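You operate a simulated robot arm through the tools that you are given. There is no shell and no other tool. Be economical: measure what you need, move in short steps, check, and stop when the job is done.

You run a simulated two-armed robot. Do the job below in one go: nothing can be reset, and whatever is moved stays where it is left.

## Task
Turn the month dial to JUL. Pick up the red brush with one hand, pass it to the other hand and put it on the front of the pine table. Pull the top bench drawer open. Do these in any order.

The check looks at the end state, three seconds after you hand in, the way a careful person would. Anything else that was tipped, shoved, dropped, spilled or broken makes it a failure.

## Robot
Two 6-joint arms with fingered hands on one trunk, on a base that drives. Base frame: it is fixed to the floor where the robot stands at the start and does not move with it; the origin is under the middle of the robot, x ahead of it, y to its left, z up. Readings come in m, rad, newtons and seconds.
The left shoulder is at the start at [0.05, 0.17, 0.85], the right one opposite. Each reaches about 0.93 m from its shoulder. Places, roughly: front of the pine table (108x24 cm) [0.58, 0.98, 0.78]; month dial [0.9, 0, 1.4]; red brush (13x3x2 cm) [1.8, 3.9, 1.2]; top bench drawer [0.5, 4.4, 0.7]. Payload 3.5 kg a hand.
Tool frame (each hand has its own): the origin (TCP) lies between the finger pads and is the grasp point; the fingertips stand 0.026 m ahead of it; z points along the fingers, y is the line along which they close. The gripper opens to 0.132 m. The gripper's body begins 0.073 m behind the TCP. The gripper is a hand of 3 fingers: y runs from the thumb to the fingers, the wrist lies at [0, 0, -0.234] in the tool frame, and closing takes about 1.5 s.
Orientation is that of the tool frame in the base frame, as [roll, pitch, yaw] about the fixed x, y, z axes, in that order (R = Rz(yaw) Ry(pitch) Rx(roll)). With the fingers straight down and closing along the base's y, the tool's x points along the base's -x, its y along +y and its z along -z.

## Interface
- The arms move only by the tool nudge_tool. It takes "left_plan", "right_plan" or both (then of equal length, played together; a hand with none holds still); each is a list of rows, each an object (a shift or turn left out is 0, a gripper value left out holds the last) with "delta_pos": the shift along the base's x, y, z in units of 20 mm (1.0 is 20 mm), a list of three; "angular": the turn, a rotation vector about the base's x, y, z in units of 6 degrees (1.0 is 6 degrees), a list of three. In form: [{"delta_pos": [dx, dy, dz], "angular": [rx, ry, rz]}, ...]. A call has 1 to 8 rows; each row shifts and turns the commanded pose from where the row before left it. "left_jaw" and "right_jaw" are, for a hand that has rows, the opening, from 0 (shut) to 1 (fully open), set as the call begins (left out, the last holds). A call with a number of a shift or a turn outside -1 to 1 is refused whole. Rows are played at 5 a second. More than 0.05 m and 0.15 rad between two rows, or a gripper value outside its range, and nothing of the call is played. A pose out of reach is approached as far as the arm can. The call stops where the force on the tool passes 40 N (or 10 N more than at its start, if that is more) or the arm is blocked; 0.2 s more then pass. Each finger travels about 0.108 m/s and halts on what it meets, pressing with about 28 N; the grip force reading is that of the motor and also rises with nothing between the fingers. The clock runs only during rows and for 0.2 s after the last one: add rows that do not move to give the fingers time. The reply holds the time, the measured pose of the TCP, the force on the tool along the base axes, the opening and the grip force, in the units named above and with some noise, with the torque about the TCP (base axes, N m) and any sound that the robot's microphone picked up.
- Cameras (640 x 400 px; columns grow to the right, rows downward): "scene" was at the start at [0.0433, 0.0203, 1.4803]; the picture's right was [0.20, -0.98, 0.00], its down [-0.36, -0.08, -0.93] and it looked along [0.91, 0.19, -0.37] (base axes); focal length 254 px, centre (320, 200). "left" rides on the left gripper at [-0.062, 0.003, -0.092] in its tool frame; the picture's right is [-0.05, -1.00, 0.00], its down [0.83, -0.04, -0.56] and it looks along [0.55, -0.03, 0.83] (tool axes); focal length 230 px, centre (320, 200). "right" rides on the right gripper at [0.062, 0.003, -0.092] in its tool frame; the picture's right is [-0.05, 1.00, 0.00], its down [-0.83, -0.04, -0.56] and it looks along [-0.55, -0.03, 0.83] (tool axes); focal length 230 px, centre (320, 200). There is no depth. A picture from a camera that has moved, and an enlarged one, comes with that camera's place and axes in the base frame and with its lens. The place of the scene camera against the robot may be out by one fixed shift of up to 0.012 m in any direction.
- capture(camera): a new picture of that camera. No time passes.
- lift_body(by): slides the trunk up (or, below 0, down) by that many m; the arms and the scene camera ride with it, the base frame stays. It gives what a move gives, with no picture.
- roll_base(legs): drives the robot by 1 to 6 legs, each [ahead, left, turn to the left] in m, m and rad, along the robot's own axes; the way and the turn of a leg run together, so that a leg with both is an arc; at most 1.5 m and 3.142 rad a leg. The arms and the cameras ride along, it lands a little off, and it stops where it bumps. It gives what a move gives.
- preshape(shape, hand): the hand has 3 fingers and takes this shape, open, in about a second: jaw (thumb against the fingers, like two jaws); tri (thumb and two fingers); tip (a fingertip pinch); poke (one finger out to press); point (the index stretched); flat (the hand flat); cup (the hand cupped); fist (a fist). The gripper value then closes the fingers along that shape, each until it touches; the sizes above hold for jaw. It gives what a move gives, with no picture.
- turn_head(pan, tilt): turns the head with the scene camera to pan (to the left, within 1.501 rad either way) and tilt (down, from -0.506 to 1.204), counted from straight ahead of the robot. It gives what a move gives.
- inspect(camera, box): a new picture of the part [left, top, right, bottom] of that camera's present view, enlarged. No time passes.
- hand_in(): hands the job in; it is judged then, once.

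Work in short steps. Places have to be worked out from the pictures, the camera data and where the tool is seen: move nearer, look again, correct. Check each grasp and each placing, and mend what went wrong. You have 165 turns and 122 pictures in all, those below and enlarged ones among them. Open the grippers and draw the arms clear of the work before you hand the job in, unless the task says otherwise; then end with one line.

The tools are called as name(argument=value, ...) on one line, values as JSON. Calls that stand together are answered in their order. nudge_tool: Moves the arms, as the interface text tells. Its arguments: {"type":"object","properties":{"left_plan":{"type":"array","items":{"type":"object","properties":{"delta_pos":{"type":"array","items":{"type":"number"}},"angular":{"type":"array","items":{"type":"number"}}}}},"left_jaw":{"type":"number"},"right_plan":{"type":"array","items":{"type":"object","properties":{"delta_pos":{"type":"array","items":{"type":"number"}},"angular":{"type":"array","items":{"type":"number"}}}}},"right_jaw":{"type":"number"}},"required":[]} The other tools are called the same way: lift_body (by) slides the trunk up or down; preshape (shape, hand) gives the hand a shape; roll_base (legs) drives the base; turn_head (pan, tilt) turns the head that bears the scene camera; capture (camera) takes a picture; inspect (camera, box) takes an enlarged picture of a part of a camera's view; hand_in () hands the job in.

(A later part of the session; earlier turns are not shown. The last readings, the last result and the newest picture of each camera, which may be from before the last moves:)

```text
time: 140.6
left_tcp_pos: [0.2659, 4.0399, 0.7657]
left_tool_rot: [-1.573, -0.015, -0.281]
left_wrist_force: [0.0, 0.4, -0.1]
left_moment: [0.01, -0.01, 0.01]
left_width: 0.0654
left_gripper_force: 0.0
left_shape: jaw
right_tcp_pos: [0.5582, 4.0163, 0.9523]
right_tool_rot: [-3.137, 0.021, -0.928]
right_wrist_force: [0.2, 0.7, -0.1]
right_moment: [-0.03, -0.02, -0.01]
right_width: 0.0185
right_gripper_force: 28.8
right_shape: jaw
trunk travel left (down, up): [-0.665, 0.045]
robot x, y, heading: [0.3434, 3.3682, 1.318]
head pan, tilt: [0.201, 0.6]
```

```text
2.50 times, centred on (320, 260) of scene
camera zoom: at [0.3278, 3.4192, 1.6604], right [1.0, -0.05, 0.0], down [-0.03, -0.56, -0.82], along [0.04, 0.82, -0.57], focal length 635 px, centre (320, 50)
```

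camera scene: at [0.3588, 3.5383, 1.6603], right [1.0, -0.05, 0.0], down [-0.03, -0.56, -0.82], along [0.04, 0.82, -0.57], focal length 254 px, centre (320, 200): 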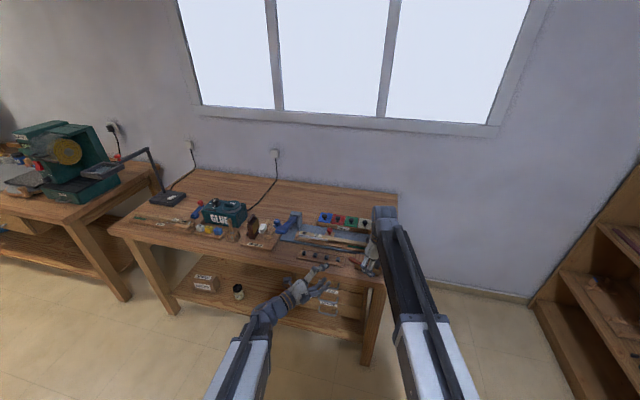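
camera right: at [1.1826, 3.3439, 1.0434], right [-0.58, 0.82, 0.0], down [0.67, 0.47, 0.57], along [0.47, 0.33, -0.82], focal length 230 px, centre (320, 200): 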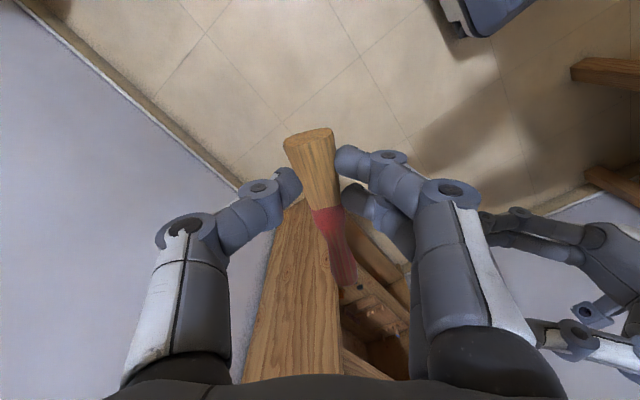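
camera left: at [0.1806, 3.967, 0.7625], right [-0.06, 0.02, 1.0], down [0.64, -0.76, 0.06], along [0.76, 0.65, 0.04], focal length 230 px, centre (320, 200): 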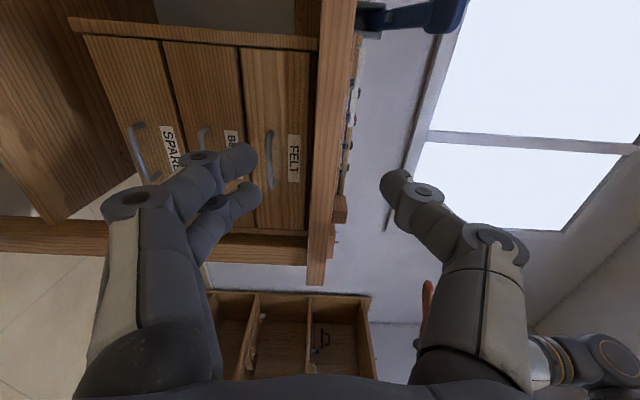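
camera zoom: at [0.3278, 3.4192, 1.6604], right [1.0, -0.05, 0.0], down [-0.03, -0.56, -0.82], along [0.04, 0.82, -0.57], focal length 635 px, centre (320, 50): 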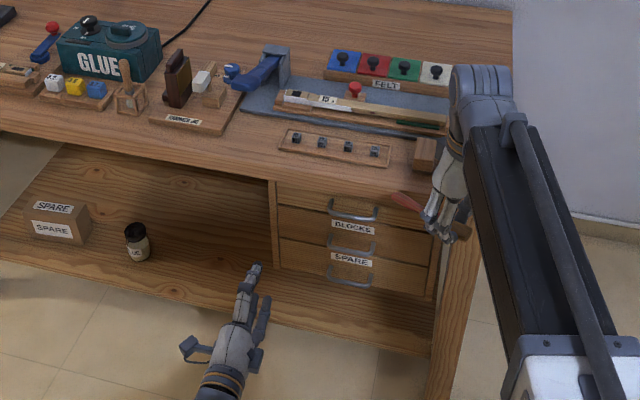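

Two-view fix: FELT (top) handle ≈ (0.433, 4.26, 0.692). The hand orientation (closing vertically) suits the bar. I move to a pre-grasp 10 cm in front.

nudge_tool(left_plan=[{"delta_pos": [0.97, 0.8, -0.53]}, {"delta_pos": [0.97, 0.8, -0.53]}, {"delta_pos": [0.97, 0.8, -0.53]}, {"delta_pos": [0.97, 0.8, -0.53]}, {"delta_pos": [0.97, 0.8, -0.53]}, {"delta_pos": [0.97, 0.8, -0.53]}, {"delta_pos": [0.97, 0.8, -0.53]}])

capture(camera="left")

inspect(camera="scene", box=[260, 200, 400, 310])

```text
time: 142.2
left_tcp_pos: [0.3089, 4.173, 0.7001]
left_tool_rot: [-1.575, -0.014, -0.298]
left_wrist_force: [-0.6, -0.2, -0.8]
left_moment: [-0.01, -0.02, 0.01]
left_width: 0.0656
left_gripper_force: 0.0
left_shape: jaw
left hand out of reach, approached as far as the arm can: row 2, 3, 4, 5, 6, 7
right_tcp_pos: [0.5586, 4.0155, 0.9521]
right_tool_rot: [-3.137, 0.02, -0.926]
right_wrist_force: [0.7, 0.4, 0.5]
right_moment: [-0.02, 0.01, -0.01]
right_width: 0.0187
right_gripper_force: 27.7
right_shape: jaw
trunk travel left (down, up): [-0.665, 0.045]
robot x, y, heading: [0.3406, 3.368, 1.316]
head pan, tilt: [0.201, 0.6]
```

```text
41 pictures are left
camera left: at [0.222, 4.1022, 0.6972], right [-0.06, 0.03, 1.0], down [0.63, -0.78, 0.06], along [0.78, 0.63, 0.03], focal length 230 px, centre (320, 200)
```

left: 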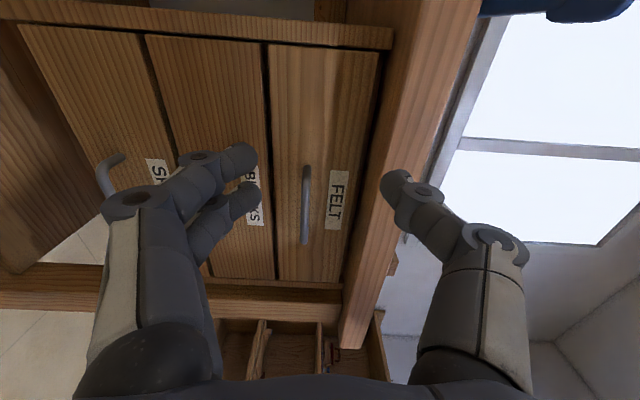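

```text
3.64 times, centred on (330, 255) of scene
camera zoom: at [0.3279, 3.4192, 1.6604], right [1.0, -0.05, 0.0], down [-0.03, -0.56, -0.82], along [0.04, 0.82, -0.57], focal length 924 px, centre (284, 0)
```

zoom: 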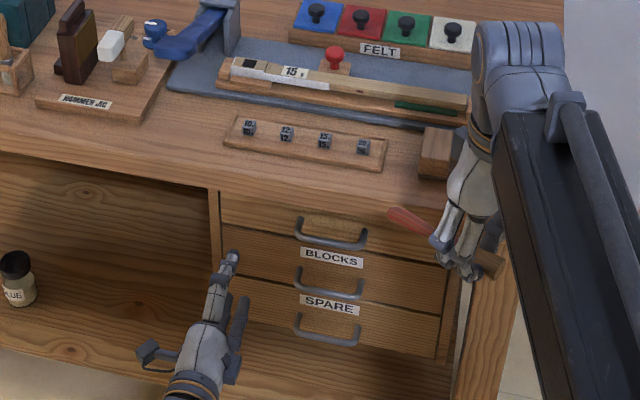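

The arm stopped short sideways. I test whether it can now move right from here.

nudge_tool(left_plan=[{"delta_pos": [0.8, -0.2, 0]}, {"delta_pos": [0.8, -0.2, 0]}, {"delta_pos": [0.8, -0.2, 0]}])

```text
time: 143.0
left_tcp_pos: [0.3078, 4.1703, 0.7042]
left_tool_rot: [-1.576, -0.013, -0.299]
left_wrist_force: [-0.4, 0.5, 0.8]
left_moment: [0.01, 0.0, 0.0]
left_width: 0.0654
left_gripper_force: 0.1
left_shape: jaw
left hand out of reach, approached as far as the arm can: row 1, 2, 3
right_tcp_pos: [0.5597, 4.0163, 0.9513]
right_tool_rot: [-3.138, 0.021, -0.93]
right_wrist_force: [0.4, -0.2, 0.4]
right_moment: [0.01, -0.04, 0.01]
right_width: 0.0185
right_gripper_force: 27.6
right_shape: jaw
trunk travel left (down, up): [-0.665, 0.045]
robot x, y, heading: [0.342, 3.3666, 1.315]
head pan, tilt: [0.201, 0.6]
```

A joint limit; but the hand's present pose relative to the robot is fine, so I shift the base right 9 cm to line up with the handle (bar ≈ (0.432, 4.262, 0.687)) and lower the hand 17 mm.

roll_base(legs=[[0, -0.092, 0]])

nudge_tool(left_plan=[{"delta_pos": [0, 0, -0.45]}, {"delta_pos": [0, 0, -0.4]}])

capture(camera="left")

```text
time: 144.1
left_tcp_pos: [0.3996, 4.1461, 0.7041]
left_tool_rot: [-1.576, -0.014, -0.298]
left_wrist_force: [0.3, 0.0, 0.6]
left_moment: [0.03, -0.03, 0.02]
left_width: 0.0655
left_gripper_force: 0.0
left_shape: jaw
right_tcp_pos: [0.6509, 3.9916, 0.9515]
right_tool_rot: [-3.139, 0.021, -0.926]
right_wrist_force: [-0.1, -0.2, -0.8]
right_moment: [0.0, 0.0, -0.01]
right_width: 0.0182
right_gripper_force: 27.9
right_shape: jaw
trunk travel left (down, up): [-0.665, 0.045]
robot x, y, heading: [0.4352, 3.3438, 1.318]
head pan, tilt: [0.201, 0.6]
```

```text
time: 144.7
left_tcp_pos: [0.3979, 4.1457, 0.687]
left_tool_rot: [-1.576, -0.015, -0.298]
left_wrist_force: [-0.1, -0.6, 0.3]
left_moment: [-0.02, 0.01, 0.01]
left_width: 0.0654
left_gripper_force: 0.0
left_shape: jaw
right_tcp_pos: [0.6501, 3.9927, 0.9522]
right_tool_rot: [-3.139, 0.021, -0.929]
right_wrist_force: [-0.6, 0.1, -0.2]
right_moment: [-0.04, -0.01, 0.0]
right_width: 0.0182
right_gripper_force: 28.0
right_shape: jaw
trunk travel left (down, up): [-0.665, 0.045]
robot x, y, heading: [0.4318, 3.3461, 1.315]
head pan, tilt: [0.201, 0.6]
```

```text
39 pictures are left
camera left: at [0.3114, 4.0753, 0.6843], right [-0.06, 0.03, 1.0], down [0.63, -0.77, 0.06], along [0.77, 0.63, 0.03], focal length 230 px, centre (320, 200)
```

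left: 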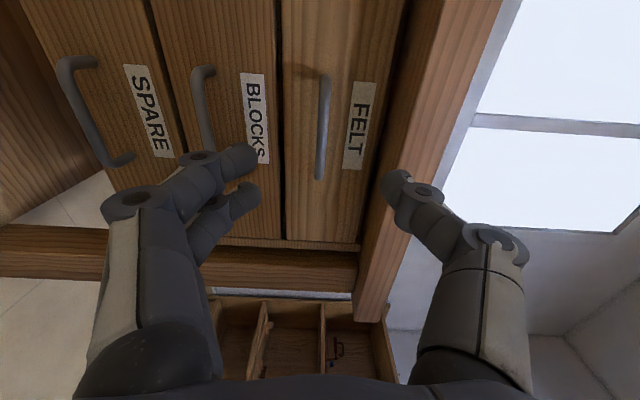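

Aligned: bar ≈ (0.435, 4.266, 0.689), 12.6 cm straight ahead of the TCP. I roll the base 8 cm forward, then recheck.

roll_base(legs=[[0.08, -0.004, 0]])

capture(camera="left")

```text
time: 145.8
left_tcp_pos: [0.4213, 4.2237, 0.6869]
left_tool_rot: [-1.577, -0.014, -0.297]
left_wrist_force: [-0.3, -0.5, -0.3]
left_moment: [0.0, 0.02, -0.01]
left_width: 0.0654
left_gripper_force: 0.0
left_shape: jaw
right_tcp_pos: [0.6742, 4.0704, 0.9517]
right_tool_rot: [-3.139, 0.022, -0.925]
right_wrist_force: [0.7, 0.6, -0.5]
right_moment: [0.0, 0.02, 0.04]
right_width: 0.0185
right_gripper_force: 28.0
right_shape: jaw
trunk travel left (down, up): [-0.665, 0.045]
robot x, y, heading: [0.4547, 3.4201, 1.319]
head pan, tilt: [0.201, 0.6]
```

```text
38 pictures are left
camera left: at [0.3347, 4.1528, 0.6836], right [-0.06, 0.03, 1.0], down [0.63, -0.77, 0.06], along [0.77, 0.63, 0.03], focal length 230 px, centre (320, 200)
```

left: 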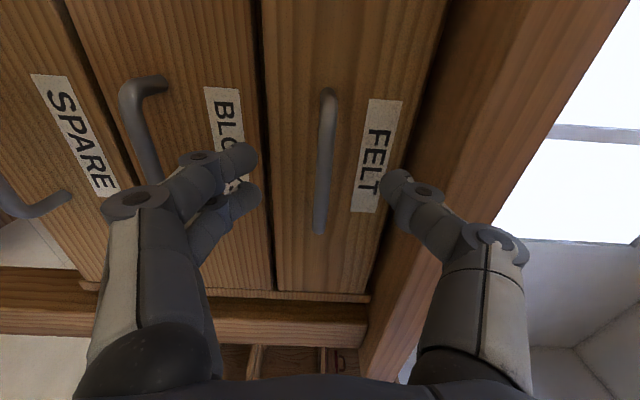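

Bar is 4.3 cm ahead of the TCP. I advance 3.2 cm with the arm and close on it.

nudge_tool(left_plan=[{"delta_pos": [0.235, 0.765, 0.06]}, {"delta_pos": [0.235, 0.765, 0.06]}])

nudge_tool(left_plan=[{}, {}, {}, {}, {}], left_jaw=0)

capture(camera="left")

```text
time: 146.4
left_tcp_pos: [0.4272, 4.2408, 0.7023]
left_tool_rot: [-1.579, -0.013, -0.3]
left_wrist_force: [-0.4, 0.2, -0.9]
left_moment: [0.01, -0.01, -0.04]
left_width: 0.0655
left_gripper_force: 0.1
left_shape: jaw
left hand out of reach, approached as far as the arm can: row 1, 2
right_tcp_pos: [0.6739, 4.0694, 0.9517]
right_tool_rot: [-3.137, 0.021, -0.924]
right_wrist_force: [-0.1, -0.3, -0.6]
right_moment: [0.02, 0.02, 0.0]
right_width: 0.0183
right_gripper_force: 28.3
right_shape: jaw
trunk travel left (down, up): [-0.665, 0.045]
robot x, y, heading: [0.4565, 3.4257, 1.316]
head pan, tilt: [0.201, 0.6]
```

```text
time: 147.6
left_tcp_pos: [0.4291, 4.2402, 0.7015]
left_tool_rot: [-1.576, -0.014, -0.301]
left_wrist_force: [0.7, 0.2, -2.2]
left_moment: [-0.02, 0.01, -0.02]
left_width: 0.0071
left_gripper_force: 27.4
left_shape: jaw
right_tcp_pos: [0.6729, 4.0698, 0.9519]
right_tool_rot: [-3.139, 0.021, -0.924]
right_wrist_force: [0.1, 0.2, 1.2]
right_moment: [-0.02, -0.04, -0.01]
right_width: 0.0184
right_gripper_force: 27.7
right_shape: jaw
trunk travel left (down, up): [-0.665, 0.045]
robot x, y, heading: [0.456, 3.4214, 1.316]
head pan, tilt: [0.201, 0.6]
```

```text
37 pictures are left
camera left: at [0.3413, 4.1696, 0.699], right [-0.06, 0.03, 1.0], down [0.63, -0.78, 0.06], along [0.78, 0.63, 0.03], focal length 230 px, centre (320, 200)
```

left: 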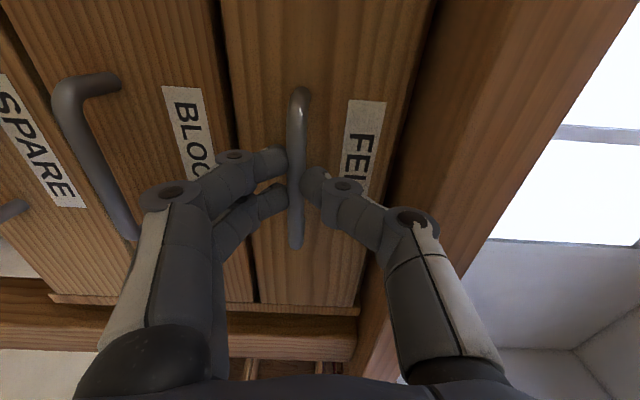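

The bar is gripped. I pull by backing the base 8 cm along the drawer's axis, and check.

roll_base(legs=[[-0.08, 0.004, 0]])

capture(camera="scene")

```text
time: 148.6
left_tcp_pos: [0.4046, 4.1657, 0.7027]
left_tool_rot: [-1.577, -0.015, -0.3]
left_wrist_force: [-1.8, -1.1, -3.1]
left_moment: [-0.1, 0.02, 0.01]
left_width: 0.0071
left_gripper_force: 28.0
left_shape: jaw
right_tcp_pos: [0.6495, 3.9961, 0.9524]
right_tool_rot: [-3.139, 0.022, -0.928]
right_wrist_force: [-0.2, -1.4, -0.1]
right_moment: [0.01, -0.01, -0.01]
right_width: 0.0182
right_gripper_force: 27.4
right_shape: jaw
trunk travel left (down, up): [-0.665, 0.045]
robot x, y, heading: [0.4326, 3.3469, 1.318]
head pan, tilt: [0.201, 0.6]
```

```text
36 pictures are left
camera scene: at [0.4201, 3.3979, 1.6604], right [1.0, -0.05, 0.0], down [-0.03, -0.56, -0.83], along [0.04, 0.82, -0.56], focal length 254 px, centre (320, 200)
```

scene: 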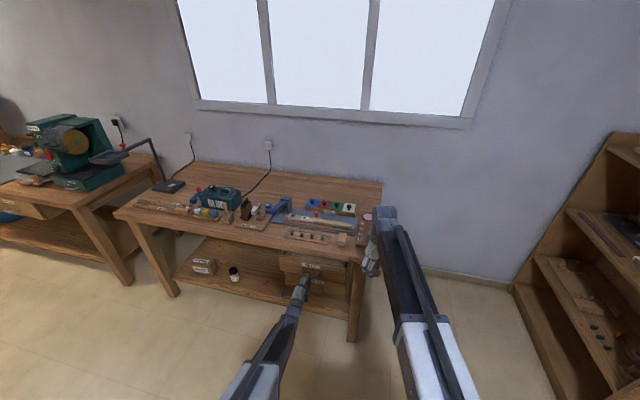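

Drawer is coming out (~8 cm). To spare floor room behind me I try pulling further with the arm.

nudge_tool(left_plan=[{"delta_pos": [-0.25, -0.8, 0]}, {"delta_pos": [-0.25, -0.8, 0]}, {"delta_pos": [-0.25, -0.8, 0]}, {"delta_pos": [-0.25, -0.8, 0]}])

```text
time: 149.6
left_tcp_pos: [0.3856, 4.0999, 0.7033]
left_tool_rot: [-1.58, -0.016, -0.301]
left_wrist_force: [-1.4, 0.8, -8.1]
left_moment: [-0.17, 0.13, 0.05]
left_width: 0.0071
left_gripper_force: 27.6
left_shape: jaw
right_tcp_pos: [0.6501, 3.9958, 0.9519]
right_tool_rot: [-3.138, 0.022, -0.927]
right_wrist_force: [-0.2, 0.6, 0.4]
right_moment: [0.03, 0.0, 0.02]
right_width: 0.0187
right_gripper_force: 28.4
right_shape: jaw
trunk travel left (down, up): [-0.665, 0.045]
robot x, y, heading: [0.436, 3.3474, 1.322]
head pan, tilt: [0.201, 0.6]
```

The arm pulls fine (drawer now ~15 cm out). Four more rows.

nudge_tool(left_plan=[{"delta_pos": [-0.25, -0.8, 0.05]}, {"delta_pos": [-0.25, -0.8, 0.05]}, {"delta_pos": [-0.25, -0.8, 0]}])

inspect(camera="scene", box=[230, 200, 430, 350])

```text
time: 150.4
left_tcp_pos: [0.3716, 4.0523, 0.7039]
left_tool_rot: [-1.582, -0.015, -0.3]
left_wrist_force: [-0.8, -1.4, -14.0]
left_moment: [-0.28, 0.09, -0.01]
left_width: 0.0082
left_gripper_force: 28.3
left_shape: jaw
right_tcp_pos: [0.6512, 3.9952, 0.9509]
right_tool_rot: [-3.139, 0.02, -0.927]
right_wrist_force: [-0.7, -0.3, -0.2]
right_moment: [-0.01, 0.05, -0.01]
right_width: 0.0184
right_gripper_force: 28.7
right_shape: jaw
trunk travel left (down, up): [-0.665, 0.045]
robot x, y, heading: [0.4366, 3.3486, 1.318]
head pan, tilt: [0.201, 0.6]
```

```text
2.67 times, centred on (330, 275) of scene
camera zoom: at [0.4205, 3.3996, 1.6602], right [1.0, -0.05, 0.0], down [-0.03, -0.57, -0.82], along [0.04, 0.82, -0.57], focal length 677 px, centre (293, 0)
```

zoom: 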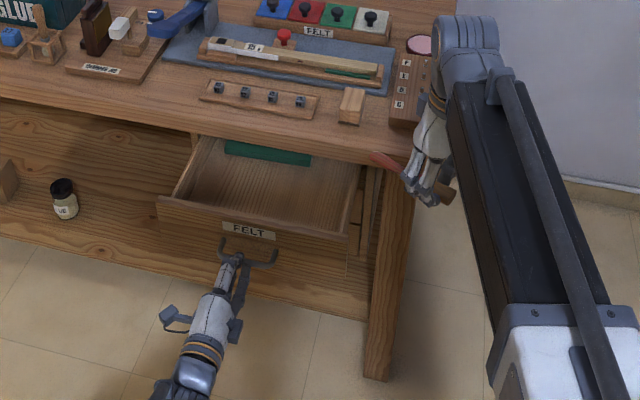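

The drawer is about 20 cm open with the interior visible. I relieve the vertical load and release the handle.

nudge_tool(left_plan=[{"delta_pos": [0, 0, -0.2]}, {}])

nudge_tool(left_plan=[{}, {}, {}], left_jaw=0.5)

capture(camera="left")

```text
time: 151.0
left_tcp_pos: [0.3708, 4.0525, 0.7023]
left_tool_rot: [-1.574, -0.013, -0.302]
left_wrist_force: [0.4, -0.6, 2.6]
left_moment: [0.0, -0.01, 0.01]
left_width: 0.0065
left_gripper_force: 28.1
left_shape: jaw
right_tcp_pos: [0.652, 3.9953, 0.9515]
right_tool_rot: [-3.138, 0.021, -0.927]
right_wrist_force: [-0.4, -0.1, -0.2]
right_moment: [0.01, -0.02, -0.02]
right_width: 0.0183
right_gripper_force: 28.2
right_shape: jaw
trunk travel left (down, up): [-0.665, 0.045]
robot x, y, heading: [0.4344, 3.3474, 1.313]
head pan, tilt: [0.201, 0.6]
```

```text
time: 151.8
left_tcp_pos: [0.3694, 4.0525, 0.701]
left_tool_rot: [-1.579, -0.013, -0.299]
left_wrist_force: [0.1, -0.3, 0.1]
left_moment: [0.02, -0.01, 0.0]
left_width: 0.0658
left_gripper_force: 0.0
left_shape: jaw
right_tcp_pos: [0.6504, 3.9951, 0.9528]
right_tool_rot: [-3.138, 0.021, -0.926]
right_wrist_force: [0.2, -0.4, 0.2]
right_moment: [0.0, 0.0, 0.01]
right_width: 0.0184
right_gripper_force: 27.8
right_shape: jaw
trunk travel left (down, up): [-0.665, 0.045]
robot x, y, heading: [0.4313, 3.3464, 1.317]
head pan, tilt: [0.201, 0.6]
```

```text
34 pictures are left
camera left: at [0.2836, 3.9822, 0.6976], right [-0.06, 0.03, 1.0], down [0.63, -0.78, 0.06], along [0.78, 0.63, 0.03], focal length 230 px, centre (320, 200)
```

left: 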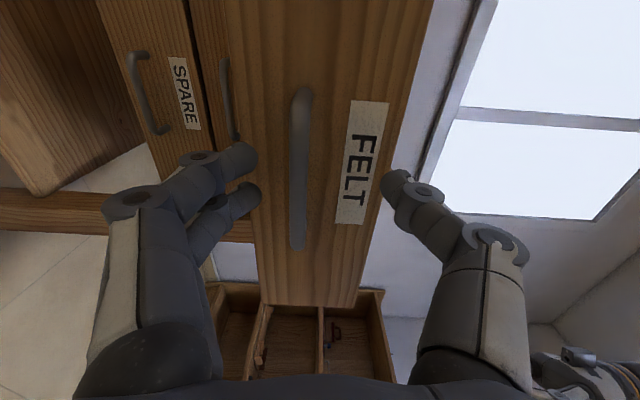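

Handle released. I back 5 cm, raise the left hand clear, then take the known route back.

roll_base(legs=[[-0.06, 0.003, 0]])

nudge_tool(left_plan=[{"delta_pos": [-0.3, 0, 0.9]}, {"delta_pos": [-0.3, 0, 0.9]}, {"delta_pos": [-0.3, 0, 0.9]}, {"delta_pos": [-0.3, 0, 0.9]}, {"delta_pos": [-0.3, 0, 0.9]}, {"delta_pos": [-0.3, 0, 0.9]}, {"delta_pos": [-0.3, 0, 0.9]}, {"delta_pos": [-0.3, 0, 0.9]}])

inspect(camera="scene", box=[230, 180, 430, 330])

```text
time: 152.8
left_tcp_pos: [0.3505, 3.9964, 0.7006]
left_tool_rot: [-1.579, -0.012, -0.301]
left_wrist_force: [0.2, 0.1, -0.1]
left_moment: [-0.02, 0.01, 0.0]
left_width: 0.0655
left_gripper_force: 0.1
left_shape: jaw
right_tcp_pos: [0.6324, 3.9389, 0.9531]
right_tool_rot: [-3.139, 0.021, -0.925]
right_wrist_force: [0.4, -1.8, -0.2]
right_moment: [0.02, -0.02, 0.03]
right_width: 0.0183
right_gripper_force: 28.4
right_shape: jaw
trunk travel left (down, up): [-0.665, 0.045]
robot x, y, heading: [0.4174, 3.2922, 1.324]
head pan, tilt: [0.201, 0.6]
```

```text
time: 154.6
left_tcp_pos: [0.3026, 3.9963, 0.8445]
left_tool_rot: [-1.579, -0.015, -0.301]
left_wrist_force: [-0.1, 0.1, 0.2]
left_moment: [-0.01, 0.02, 0.02]
left_width: 0.0655
left_gripper_force: 0.1
left_shape: jaw
right_tcp_pos: [0.632, 3.9399, 0.953]
right_tool_rot: [-3.138, 0.022, -0.923]
right_wrist_force: [-0.1, -0.6, -0.3]
right_moment: [0.01, 0.01, -0.01]
right_width: 0.0184
right_gripper_force: 28.2
right_shape: jaw
trunk travel left (down, up): [-0.665, 0.045]
robot x, y, heading: [0.4145, 3.2921, 1.324]
head pan, tilt: [0.201, 0.6]
```

```text
2.67 times, centred on (330, 255) of scene
camera zoom: at [0.4032, 3.3425, 1.6604], right [1.0, -0.05, 0.0], down [-0.03, -0.56, -0.83], along [0.04, 0.82, -0.56], focal length 677 px, centre (293, 53)
```

zoom: 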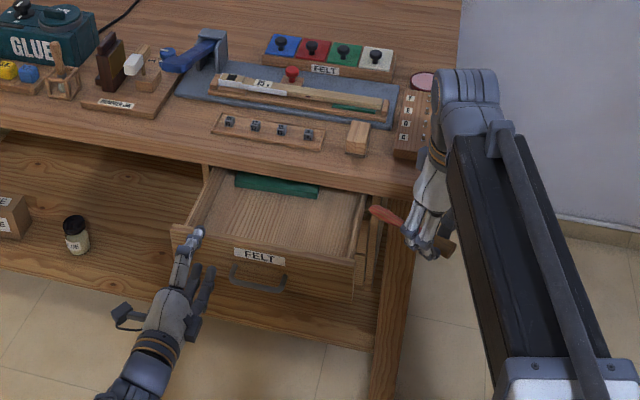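

Drawer stands open; brush still held. I strafe left to the free lane, then turn to face back toward the table.

roll_base(legs=[[0.06, 1.2, 0], [-0.25, 0.49, 0], [0, 0, -2.89]])

turn_head(pan=0.3, tilt=0.6)

capture(camera="scene")

```text
time: 170.1
left_tcp_pos: [-0.9669, 2.8742, 0.8438]
left_tool_rot: [-1.578, -0.013, 3.101]
left_wrist_force: [0.2, 0.1, 0.7]
left_moment: [0.02, -0.01, -0.01]
left_width: 0.0656
left_gripper_force: 0.1
left_shape: jaw
right_tcp_pos: [-1.3001, 2.8458, 0.9532]
right_tool_rot: [-3.138, 0.022, 2.478]
right_wrist_force: [0.0, 0.7, -0.3]
right_moment: [0.04, 0.02, 0.0]
right_width: 0.0182
right_gripper_force: 27.7
right_shape: jaw
trunk travel left (down, up): [-0.665, 0.045]
robot x, y, heading: [-1.2568, 3.527, -1.557]
head pan, tilt: [0.201, 0.6]
```

```text
time: 170.8
left_tcp_pos: [-0.9667, 2.8746, 0.8443]
left_tool_rot: [-1.578, -0.015, 3.101]
left_wrist_force: [0.0, -0.7, -0.1]
left_moment: [0.0, -0.05, 0.02]
left_width: 0.0656
left_gripper_force: 0.0
left_shape: jaw
right_tcp_pos: [-1.3, 2.8468, 0.9513]
right_tool_rot: [-3.137, 0.02, 2.477]
right_wrist_force: [-0.3, 0.3, -0.1]
right_moment: [0.02, 0.03, -0.01]
right_width: 0.0179
right_gripper_force: 28.2
right_shape: jaw
trunk travel left (down, up): [-0.665, 0.045]
robot x, y, heading: [-1.2564, 3.5304, -1.562]
head pan, tilt: [0.3, 0.6]
```

```text
32 pictures are left
camera scene: at [-1.2391, 3.4846, 1.6604], right [-0.95, -0.3, 0.0], down [-0.17, 0.54, -0.83], along [0.25, -0.79, -0.56], focal length 254 px, centre (320, 200)
```

scene: 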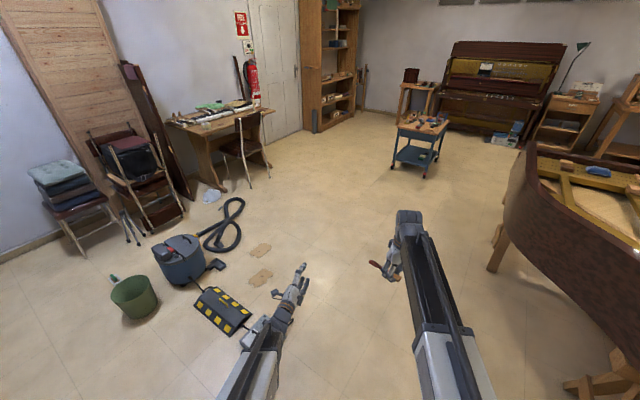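

Good view: the chair is mostly tucked under the middle of the table; the vacuum hose is near (0.3, 1.5). I'll stand at about (-0.08, 1.19) facing the table. First I raise both hands so nothing sweeps table or chair.

nudge_tool(left_plan=[{"delta_pos": [0, 0, 1]}, {"delta_pos": [0, 0, 1]}, {"delta_pos": [0, 0, 1]}, {"delta_pos": [0, 0, 1]}, {"delta_pos": [0, 0, 1]}, {"delta_pos": [0, 0, 1]}, {"delta_pos": [0, 0, 1]}, {"delta_pos": [0, 0, 1]}], right_plan=[{"delta_pos": [0, 0, 0.8]}, {"delta_pos": [0, 0, 0.8]}, {"delta_pos": [0, 0, 0.8]}, {"delta_pos": [0, 0, 0.8]}, {"delta_pos": [0, 0, 0.8]}, {"delta_pos": [0, 0, 0.8]}, {"delta_pos": [0, 0, 0.8]}, {"delta_pos": [0, 0, 0.8]}])

nudge_tool(left_plan=[{"delta_pos": [0, 0, 1]}, {"delta_pos": [0, 0, 1]}, {"delta_pos": [0, 0, 1]}, {"delta_pos": [0, 0, 1]}, {"delta_pos": [0, 0, 1]}, {"delta_pos": [0, 0, 1]}, {"delta_pos": [0, 0, 1]}, {"delta_pos": [0, 0, 1]}])

roll_base(legs=[[1.4, 0, 0], [0.85, 0, 0], [0, 0, 1.28]])

turn_head(pan=0.0, tilt=0.5)

capture(camera="scene")

```text
time: 172.6
left_tcp_pos: [-0.9677, 2.8751, 1.0043]
left_tool_rot: [-1.582, -0.014, 3.101]
left_wrist_force: [0.6, 0.0, -0.1]
left_moment: [-0.02, 0.01, -0.02]
left_width: 0.0655
left_gripper_force: 0.0
left_shape: jaw
right_tcp_pos: [-1.3012, 2.8451, 1.0807]
right_tool_rot: [-3.14, 0.022, 2.477]
right_wrist_force: [0.9, 0.3, 0.3]
right_moment: [-0.01, -0.01, 0.02]
right_width: 0.0179
right_gripper_force: 27.7
right_shape: jaw
trunk travel left (down, up): [-0.665, 0.045]
robot x, y, heading: [-1.2552, 3.5267, -1.566]
head pan, tilt: [0.3, 0.6]
```

```text
time: 174.4
left_tcp_pos: [-0.9551, 2.8462, 1.1576]
left_tool_rot: [-1.58, -0.014, 3.102]
left_wrist_force: [-0.2, -0.3, -0.4]
left_moment: [0.01, -0.03, 0.03]
left_width: 0.0655
left_gripper_force: 0.1
left_shape: jaw
left hand out of reach, approached as far as the arm can: row 1, 2, 3, 4, 5, 6
right_tcp_pos: [-1.3012, 2.8454, 1.0795]
right_tool_rot: [-3.138, 0.021, 2.475]
right_wrist_force: [-0.1, 1.0, -0.1]
right_moment: [0.0, 0.03, 0.03]
right_width: 0.0178
right_gripper_force: 27.9
right_shape: jaw
trunk travel left (down, up): [-0.665, 0.045]
robot x, y, heading: [-1.2563, 3.528, -1.561]
head pan, tilt: [0.3, 0.6]
```

```text
time: 188.5
left_tcp_pos: [-0.4665, 1.4674, 1.158]
left_tool_rot: [-1.579, -0.014, -1.831]
left_wrist_force: [0.2, -0.1, 0.8]
left_moment: [0.03, 0.04, 0.0]
left_width: 0.0655
left_gripper_force: 0.0
left_shape: jaw
right_tcp_pos: [-0.5408, 1.1293, 1.0809]
right_tool_rot: [-3.137, 0.021, -2.457]
right_wrist_force: [-0.7, 0.2, 0.3]
right_moment: [0.02, -0.01, 0.03]
right_width: 0.0178
right_gripper_force: 28.1
right_shape: jaw
trunk travel left (down, up): [-0.665, 0.045]
robot x, y, heading: [-1.1952, 1.3213, -0.205]
head pan, tilt: [0.3, 0.6]
```

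```text
time: 189.3
left_tcp_pos: [-0.4669, 1.468, 1.1566]
left_tool_rot: [-1.577, -0.015, -1.83]
left_wrist_force: [-0.7, 0.3, -1.1]
left_moment: [-0.01, 0.03, 0.01]
left_width: 0.0656
left_gripper_force: 0.0
left_shape: jaw
right_tcp_pos: [-0.5415, 1.1305, 1.0799]
right_tool_rot: [-3.138, 0.021, -2.458]
right_wrist_force: [0.1, -0.4, -0.2]
right_moment: [-0.01, -0.01, -0.01]
right_width: 0.018
right_gripper_force: 28.2
right_shape: jaw
trunk travel left (down, up): [-0.665, 0.045]
robot x, y, heading: [-1.1975, 1.3181, -0.21]
head pan, tilt: [0.0, 0.499]
```

```text
31 pictures are left
camera scene: at [-1.1551, 1.312, 1.6694], right [-0.21, -0.98, 0.0], down [-0.47, 0.1, -0.88], along [0.86, -0.18, -0.48], focal length 254 px, centre (320, 200)
```

scene: 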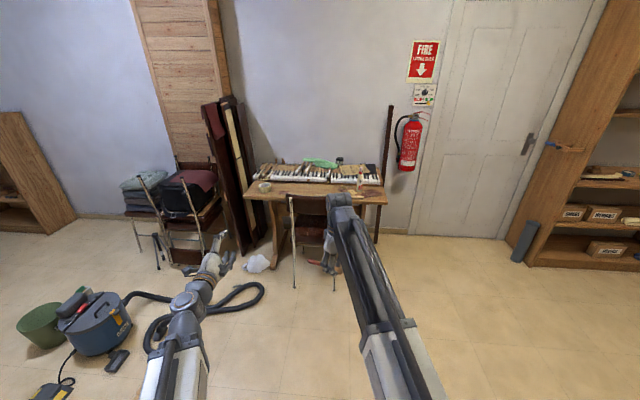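

Chair feet at ≈(0.38,1.22),(0.30,0.88), back top z≈0.85; hose nearest (0.40,1.45). I drive in most of the way and look at the table top.

roll_base(legs=[[0.9, 0.09, 0], [0, 0, -0.07]])

turn_head(pan=0.0, tilt=0.65)

capture(camera="scene")

```text
time: 194.5
left_tcp_pos: [0.4276, 1.3563, 1.1574]
left_tool_rot: [-1.578, -0.014, -1.87]
left_wrist_force: [-0.8, 0.7, -0.4]
left_moment: [0.0, -0.03, 0.01]
left_width: 0.0658
left_gripper_force: 0.0
left_shape: jaw
right_tcp_pos: [0.3407, 1.0222, 1.0804]
right_tool_rot: [-3.137, 0.021, -2.495]
right_wrist_force: [0.5, -0.1, -0.8]
right_moment: [0.02, -0.03, 0.0]
right_width: 0.0178
right_gripper_force: 27.9
right_shape: jaw
trunk travel left (down, up): [-0.665, 0.045]
robot x, y, heading: [-0.3082, 1.2352, -0.253]
head pan, tilt: [0.0, 0.499]
```

```text
time: 195.2
left_tcp_pos: [0.4278, 1.3565, 1.1564]
left_tool_rot: [-1.578, -0.014, -1.871]
left_wrist_force: [0.1, -0.4, 0.3]
left_moment: [-0.02, 0.0, 0.0]
left_width: 0.0655
left_gripper_force: 0.1
left_shape: jaw
right_tcp_pos: [0.3403, 1.0228, 1.0804]
right_tool_rot: [-3.137, 0.021, -2.497]
right_wrist_force: [-0.3, -0.7, 0.0]
right_moment: [-0.01, 0.04, 0.04]
right_width: 0.0177
right_gripper_force: 27.4
right_shape: jaw
trunk travel left (down, up): [-0.665, 0.045]
robot x, y, heading: [-0.3102, 1.2386, -0.252]
head pan, tilt: [0.0, 0.649]
```

```text
30 pictures are left
camera scene: at [-0.2704, 1.2284, 1.6561], right [-0.25, -0.97, 0.0], down [-0.59, 0.15, -0.8], along [0.77, -0.2, -0.6], focal length 254 px, centre (320, 200)
```

scene: 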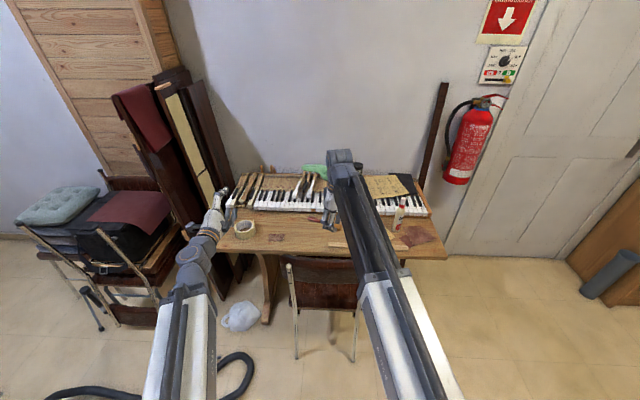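

inspect(camera="scene", box=[200, 160, 460, 320])

capture(camera="right")

```text
2.46 times, centred on (330, 240) of scene
camera zoom: at [-0.2704, 1.2284, 1.6561], right [-0.25, -0.97, 0.0], down [-0.59, 0.15, -0.8], along [0.77, -0.2, -0.6], focal length 625 px, centre (295, 102)
```

zoom: 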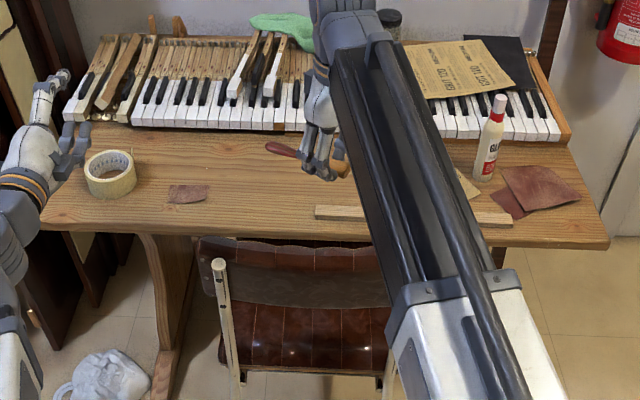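

```text
28 pictures are left
camera right: at [0.2872, 0.9869, 1.1715], right [-0.56, 0.83, 0.0], down [0.68, 0.46, 0.57], along [0.48, 0.32, -0.82], focal length 230 px, centre (320, 200)
```

right: 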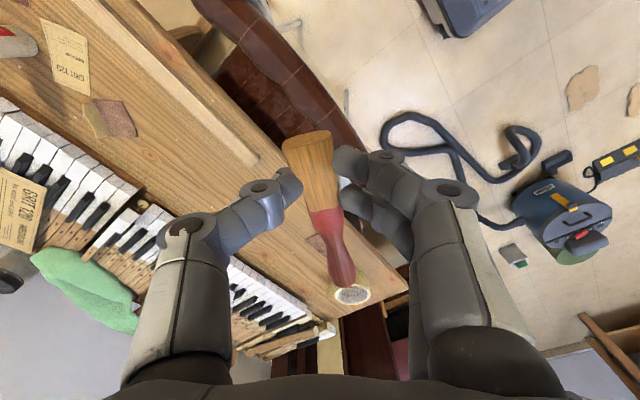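

There's clear table space around (0.60, 1.06) between the brown scrap, the stick and the keyboard. I roll 23 cm closer (hands high).

roll_base(legs=[[0.23, 0, 0]])

turn_head(pan=0.15, tilt=0.85)

capture(camera="scene")

capture(camera="right")

```text
time: 196.9
left_tcp_pos: [0.6501, 1.2975, 1.1565]
left_tool_rot: [-1.579, -0.014, -1.873]
left_wrist_force: [-0.2, 0.4, -0.3]
left_moment: [0.01, 0.0, 0.0]
left_width: 0.0654
left_gripper_force: 0.0
left_shape: jaw
right_tcp_pos: [0.563, 0.9632, 1.0802]
right_tool_rot: [-3.14, 0.021, -2.497]
right_wrist_force: [0.2, 0.6, 0.1]
right_moment: [0.02, 0.04, -0.03]
right_width: 0.0178
right_gripper_force: 27.9
right_shape: jaw
trunk travel left (down, up): [-0.665, 0.045]
robot x, y, heading: [-0.0866, 1.1754, -0.246]
head pan, tilt: [0.0, 0.649]
```

```text
time: 197.7
left_tcp_pos: [0.65, 1.2975, 1.1579]
left_tool_rot: [-1.578, -0.014, -1.873]
left_wrist_force: [-0.2, 0.0, -0.1]
left_moment: [-0.01, 0.02, -0.01]
left_width: 0.0656
left_gripper_force: 0.0
left_shape: jaw
right_tcp_pos: [0.5609, 0.9629, 1.0802]
right_tool_rot: [-3.138, 0.022, -2.496]
right_wrist_force: [-0.4, 0.5, 0.3]
right_moment: [0.01, -0.03, 0.02]
right_width: 0.0179
right_gripper_force: 28.3
right_shape: jaw
trunk travel left (down, up): [-0.665, 0.045]
robot x, y, heading: [-0.0865, 1.186, -0.252]
head pan, tilt: [0.15, 0.85]
```

```text
27 pictures are left
camera scene: at [-0.0544, 1.1848, 1.6395], right [-0.1, -0.99, 0.0], down [-0.75, 0.08, -0.66], along [0.66, -0.07, -0.75], focal length 254 px, centre (320, 200)
```

scene: 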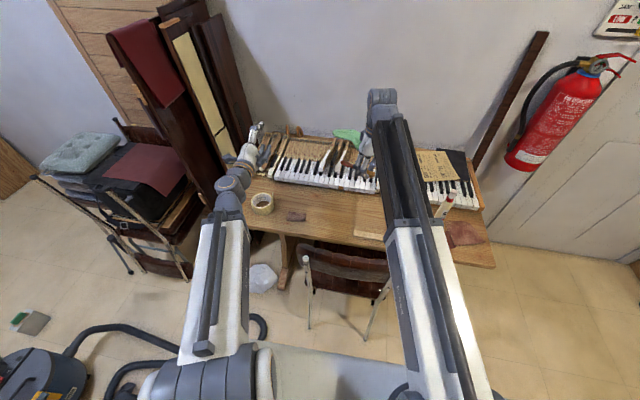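

```text
26 pictures are left
camera right: at [0.5087, 0.9282, 1.1715], right [-0.56, 0.83, 0.0], down [0.68, 0.46, 0.57], along [0.48, 0.32, -0.82], focal length 230 px, centre (320, 200)
```

right: 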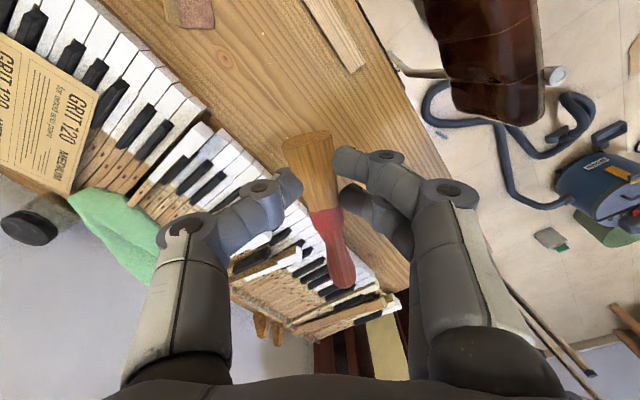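

I shift the right hand over the clear spot (TCP → (0.555, 1.05)) and descend toward the table, stopping a few cm above.

nudge_tool(right_plan=[{"delta_pos": [-0.06, 0.87, 0]}, {"delta_pos": [-0.06, 0.87, 0]}, {"delta_pos": [-0.06, 0.87, 0]}, {"delta_pos": [-0.06, 0.87, 0]}, {"delta_pos": [-0.06, 0.87, 0]}, {"delta_pos": [0, 0, -1]}, {"delta_pos": [0, 0, -1]}, {"delta_pos": [0, 0, -1]}])

nudge_tool(right_plan=[{"delta_pos": [0, 0, -1]}, {"delta_pos": [0, 0, -1]}, {"delta_pos": [0, 0, -1]}, {"delta_pos": [0, 0, -1]}, {"delta_pos": [0, 0, -1]}, {"delta_pos": [0, 0, -1]}, {"delta_pos": [0, 0, -1]}])

capture(camera="right")

inspect(camera="scene", box=[240, 140, 420, 280])

```text
time: 199.4
left_tcp_pos: [0.6503, 1.2977, 1.1568]
left_tool_rot: [-1.579, -0.014, -1.873]
left_wrist_force: [0.3, 0.2, 0.4]
left_moment: [0.01, 0.01, -0.05]
left_width: 0.0656
left_gripper_force: 0.0
left_shape: jaw
right_tcp_pos: [0.5573, 1.0498, 1.0173]
right_tool_rot: [-3.138, 0.02, -2.497]
right_wrist_force: [-0.9, 0.0, -0.6]
right_moment: [0.01, 0.01, 0.01]
right_width: 0.0179
right_gripper_force: 28.4
right_shape: jaw
trunk travel left (down, up): [-0.665, 0.045]
robot x, y, heading: [-0.0873, 1.1826, -0.253]
head pan, tilt: [0.15, 0.85]
```

```text
time: 201.1
left_tcp_pos: [0.6497, 1.2976, 1.1579]
left_tool_rot: [-1.577, -0.012, -1.874]
left_wrist_force: [0.1, 0.3, -0.6]
left_moment: [-0.03, 0.0, 0.03]
left_width: 0.0657
left_gripper_force: 0.1
left_shape: jaw
right_tcp_pos: [0.5551, 1.0497, 0.8806]
right_tool_rot: [-3.139, 0.021, -2.497]
right_wrist_force: [0.3, 0.8, 0.7]
right_moment: [0.0, 0.0, 0.01]
right_width: 0.0176
right_gripper_force: 27.7
right_shape: jaw
trunk travel left (down, up): [-0.665, 0.045]
robot x, y, heading: [-0.0853, 1.1832, -0.255]
head pan, tilt: [0.15, 0.85]
```

```text
25 pictures are left
camera right: at [0.5033, 1.015, 0.9711], right [-0.56, 0.83, 0.0], down [0.68, 0.46, 0.57], along [0.48, 0.32, -0.82], focal length 230 px, centre (320, 200)
```

right: 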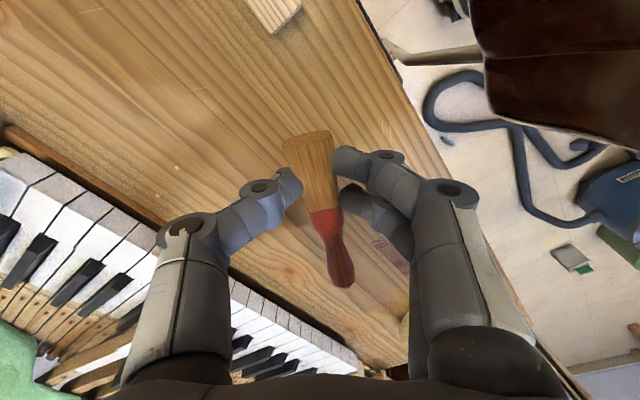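

```text
2.86 times, centred on (330, 210) of scene
camera zoom: at [-0.0545, 1.1849, 1.6395], right [-0.1, -0.99, 0.0], down [-0.75, 0.08, -0.66], along [0.66, -0.07, -0.75], focal length 726 px, centre (291, 171)
```

zoom: 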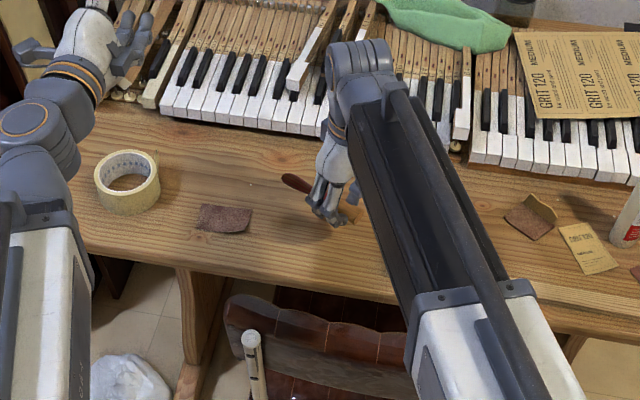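

Spot beneath is clear. I descend slowly until contact.

nudge_tool(right_plan=[{"delta_pos": [0, 0, -0.8]}, {"delta_pos": [0, 0, -0.8]}, {"delta_pos": [0, 0, -0.6]}, {"delta_pos": [0, 0, -0.3]}, {"delta_pos": [0, 0, -0.3]}])

capture(camera="right")

```text
time: 202.2
left_tcp_pos: [0.6505, 1.2979, 1.1579]
left_tool_rot: [-1.576, -0.012, -1.873]
left_wrist_force: [0.3, 1.0, 0.1]
left_moment: [0.0, -0.02, -0.03]
left_width: 0.0657
left_gripper_force: 0.0
left_shape: jaw
right_tcp_pos: [0.5555, 1.0504, 0.8245]
right_tool_rot: [-3.138, 0.022, -2.498]
right_wrist_force: [-0.3, -0.8, -0.8]
right_moment: [0.04, 0.0, 0.02]
right_width: 0.0176
right_gripper_force: 28.4
right_shape: jaw
trunk travel left (down, up): [-0.665, 0.045]
robot x, y, heading: [-0.0821, 1.1812, -0.247]
head pan, tilt: [0.15, 0.85]
```

```text
23 pictures are left
camera right: at [0.5027, 1.0149, 0.9155], right [-0.56, 0.83, 0.0], down [0.68, 0.46, 0.57], along [0.48, 0.32, -0.82], focal length 230 px, centre (320, 200)
```

right: 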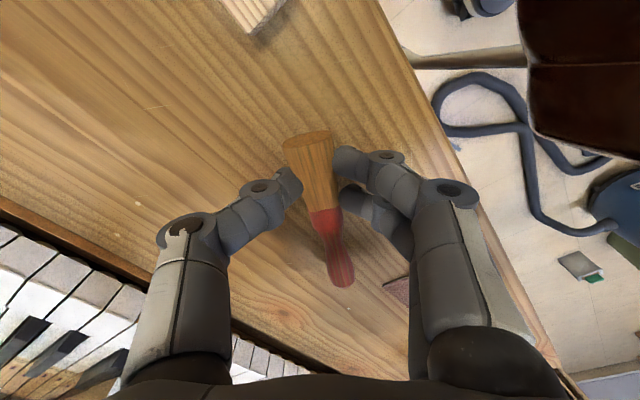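

Still no contact. Smaller steps down.

nudge_tool(right_plan=[{"delta_pos": [0, 0, -0.25]}, {"delta_pos": [0, 0, -0.25]}])

nudge_tool(right_plan=[{"delta_pos": [0, 0, -0.2]}])

```text
time: 202.8
left_tcp_pos: [0.6505, 1.2968, 1.1569]
left_tool_rot: [-1.578, -0.013, -1.873]
left_wrist_force: [-0.1, -0.9, -0.1]
left_moment: [0.02, 0.0, -0.01]
left_width: 0.0657
left_gripper_force: 0.0
left_shape: jaw
right_tcp_pos: [0.5556, 1.0488, 0.8136]
right_tool_rot: [-3.138, 0.021, -2.498]
right_wrist_force: [0.0, 0.0, -0.6]
right_moment: [0.0, 0.03, 0.0]
right_width: 0.0178
right_gripper_force: 27.7
right_shape: jaw
trunk travel left (down, up): [-0.665, 0.045]
robot x, y, heading: [-0.084, 1.1808, -0.255]
head pan, tilt: [0.15, 0.85]
```

```text
time: 203.2
left_tcp_pos: [0.6504, 1.2971, 1.1577]
left_tool_rot: [-1.577, -0.013, -1.874]
left_wrist_force: [0.0, 0.1, -0.7]
left_moment: [0.0, 0.02, -0.05]
left_width: 0.0656
left_gripper_force: 0.1
left_shape: jaw
right_tcp_pos: [0.556, 1.05, 0.8097]
right_tool_rot: [-3.139, 0.021, -2.499]
right_wrist_force: [0.6, -0.5, -0.6]
right_moment: [0.04, 0.03, 0.0]
right_width: 0.0179
right_gripper_force: 28.0
right_shape: jaw
trunk travel left (down, up): [-0.665, 0.045]
robot x, y, heading: [-0.0854, 1.1856, -0.255]
head pan, tilt: [0.15, 0.85]
```

Still free at 0.81. I continue in small steps and look.

nudge_tool(right_plan=[{"delta_pos": [0, 0, -0.2]}, {"delta_pos": [0, 0, -0.2]}])

capture(camera="right")

```text
time: 203.8
left_tcp_pos: [0.648, 1.2976, 1.1576]
left_tool_rot: [-1.576, -0.014, -1.872]
left_wrist_force: [0.2, -0.2, 0.0]
left_moment: [-0.01, 0.0, -0.01]
left_width: 0.0654
left_gripper_force: 0.1
left_shape: jaw
right_tcp_pos: [0.5575, 1.049, 0.8075]
right_tool_rot: [-3.134, 0.024, -2.497]
right_wrist_force: [-1.1, -1.1, 30.1]
right_moment: [-0.12, 0.0, 0.01]
right_width: 0.0195
right_gripper_force: 28.1
right_shape: jaw
trunk travel left (down, up): [-0.665, 0.045]
robot x, y, heading: [-0.0819, 1.1829, -0.253]
head pan, tilt: [0.15, 0.85]
```

```text
22 pictures are left
camera right: at [0.5031, 1.015, 0.8973], right [-0.56, 0.83, -0.01], down [0.68, 0.46, 0.58], along [0.48, 0.32, -0.82], focal length 230 px, centre (320, 200)
```

right: 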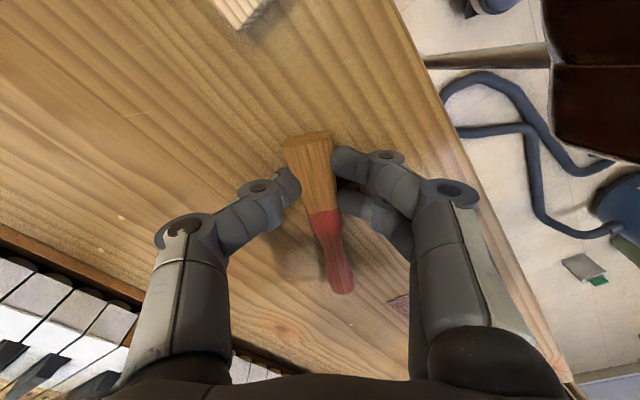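

Contact reached (30 N up). I ease up 3 mm and open the right hand.

nudge_tool(right_plan=[{"delta_pos": [0, 0, 0.12]}])

nudge_tool(right_plan=[{}, {}, {}], right_jaw=0.5)

capture(camera="right")

```text
time: 204.2
left_tcp_pos: [0.649, 1.2976, 1.1582]
left_tool_rot: [-1.579, -0.013, -1.871]
left_wrist_force: [-0.3, -0.2, -0.1]
left_moment: [-0.01, -0.01, 0.0]
left_width: 0.0656
left_gripper_force: 0.1
left_shape: jaw
right_tcp_pos: [0.5563, 1.0496, 0.8059]
right_tool_rot: [-3.136, 0.02, -2.497]
right_wrist_force: [5.2, -1.4, 24.7]
right_moment: [-0.14, -0.18, 0.05]
right_width: 0.0197
right_gripper_force: 27.7
right_shape: jaw
trunk travel left (down, up): [-0.665, 0.045]
robot x, y, heading: [-0.0873, 1.183, -0.255]
head pan, tilt: [0.15, 0.85]
```

```text
time: 205.1
left_tcp_pos: [0.6485, 1.2966, 1.1588]
left_tool_rot: [-1.577, -0.014, -1.874]
left_wrist_force: [0.5, 0.8, -0.3]
left_moment: [0.0, 0.02, -0.04]
left_width: 0.0655
left_gripper_force: 0.1
left_shape: jaw
right_tcp_pos: [0.5553, 1.0487, 0.8055]
right_tool_rot: [-3.137, 0.022, -2.499]
right_wrist_force: [0.3, -3.0, 20.6]
right_moment: [-0.02, 0.19, 0.01]
right_width: 0.0565
right_gripper_force: 0.0
right_shape: jaw
trunk travel left (down, up): [-0.665, 0.045]
robot x, y, heading: [-0.0869, 1.1802, -0.252]
head pan, tilt: [0.15, 0.85]
```

```text
21 pictures are left
camera right: at [0.5023, 1.0146, 0.897], right [-0.56, 0.83, 0.0], down [0.68, 0.46, 0.57], along [0.48, 0.32, -0.82], focal length 230 px, centre (320, 200)
```

right: 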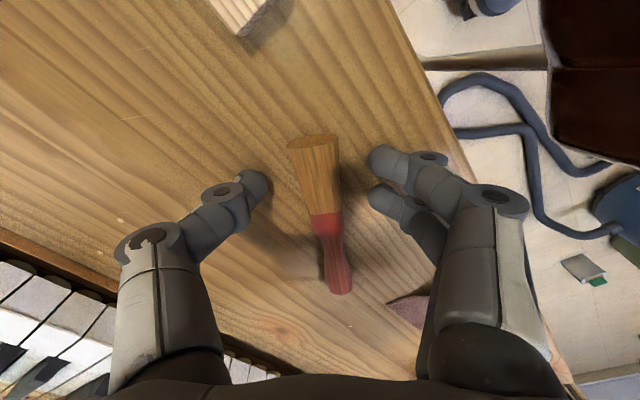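

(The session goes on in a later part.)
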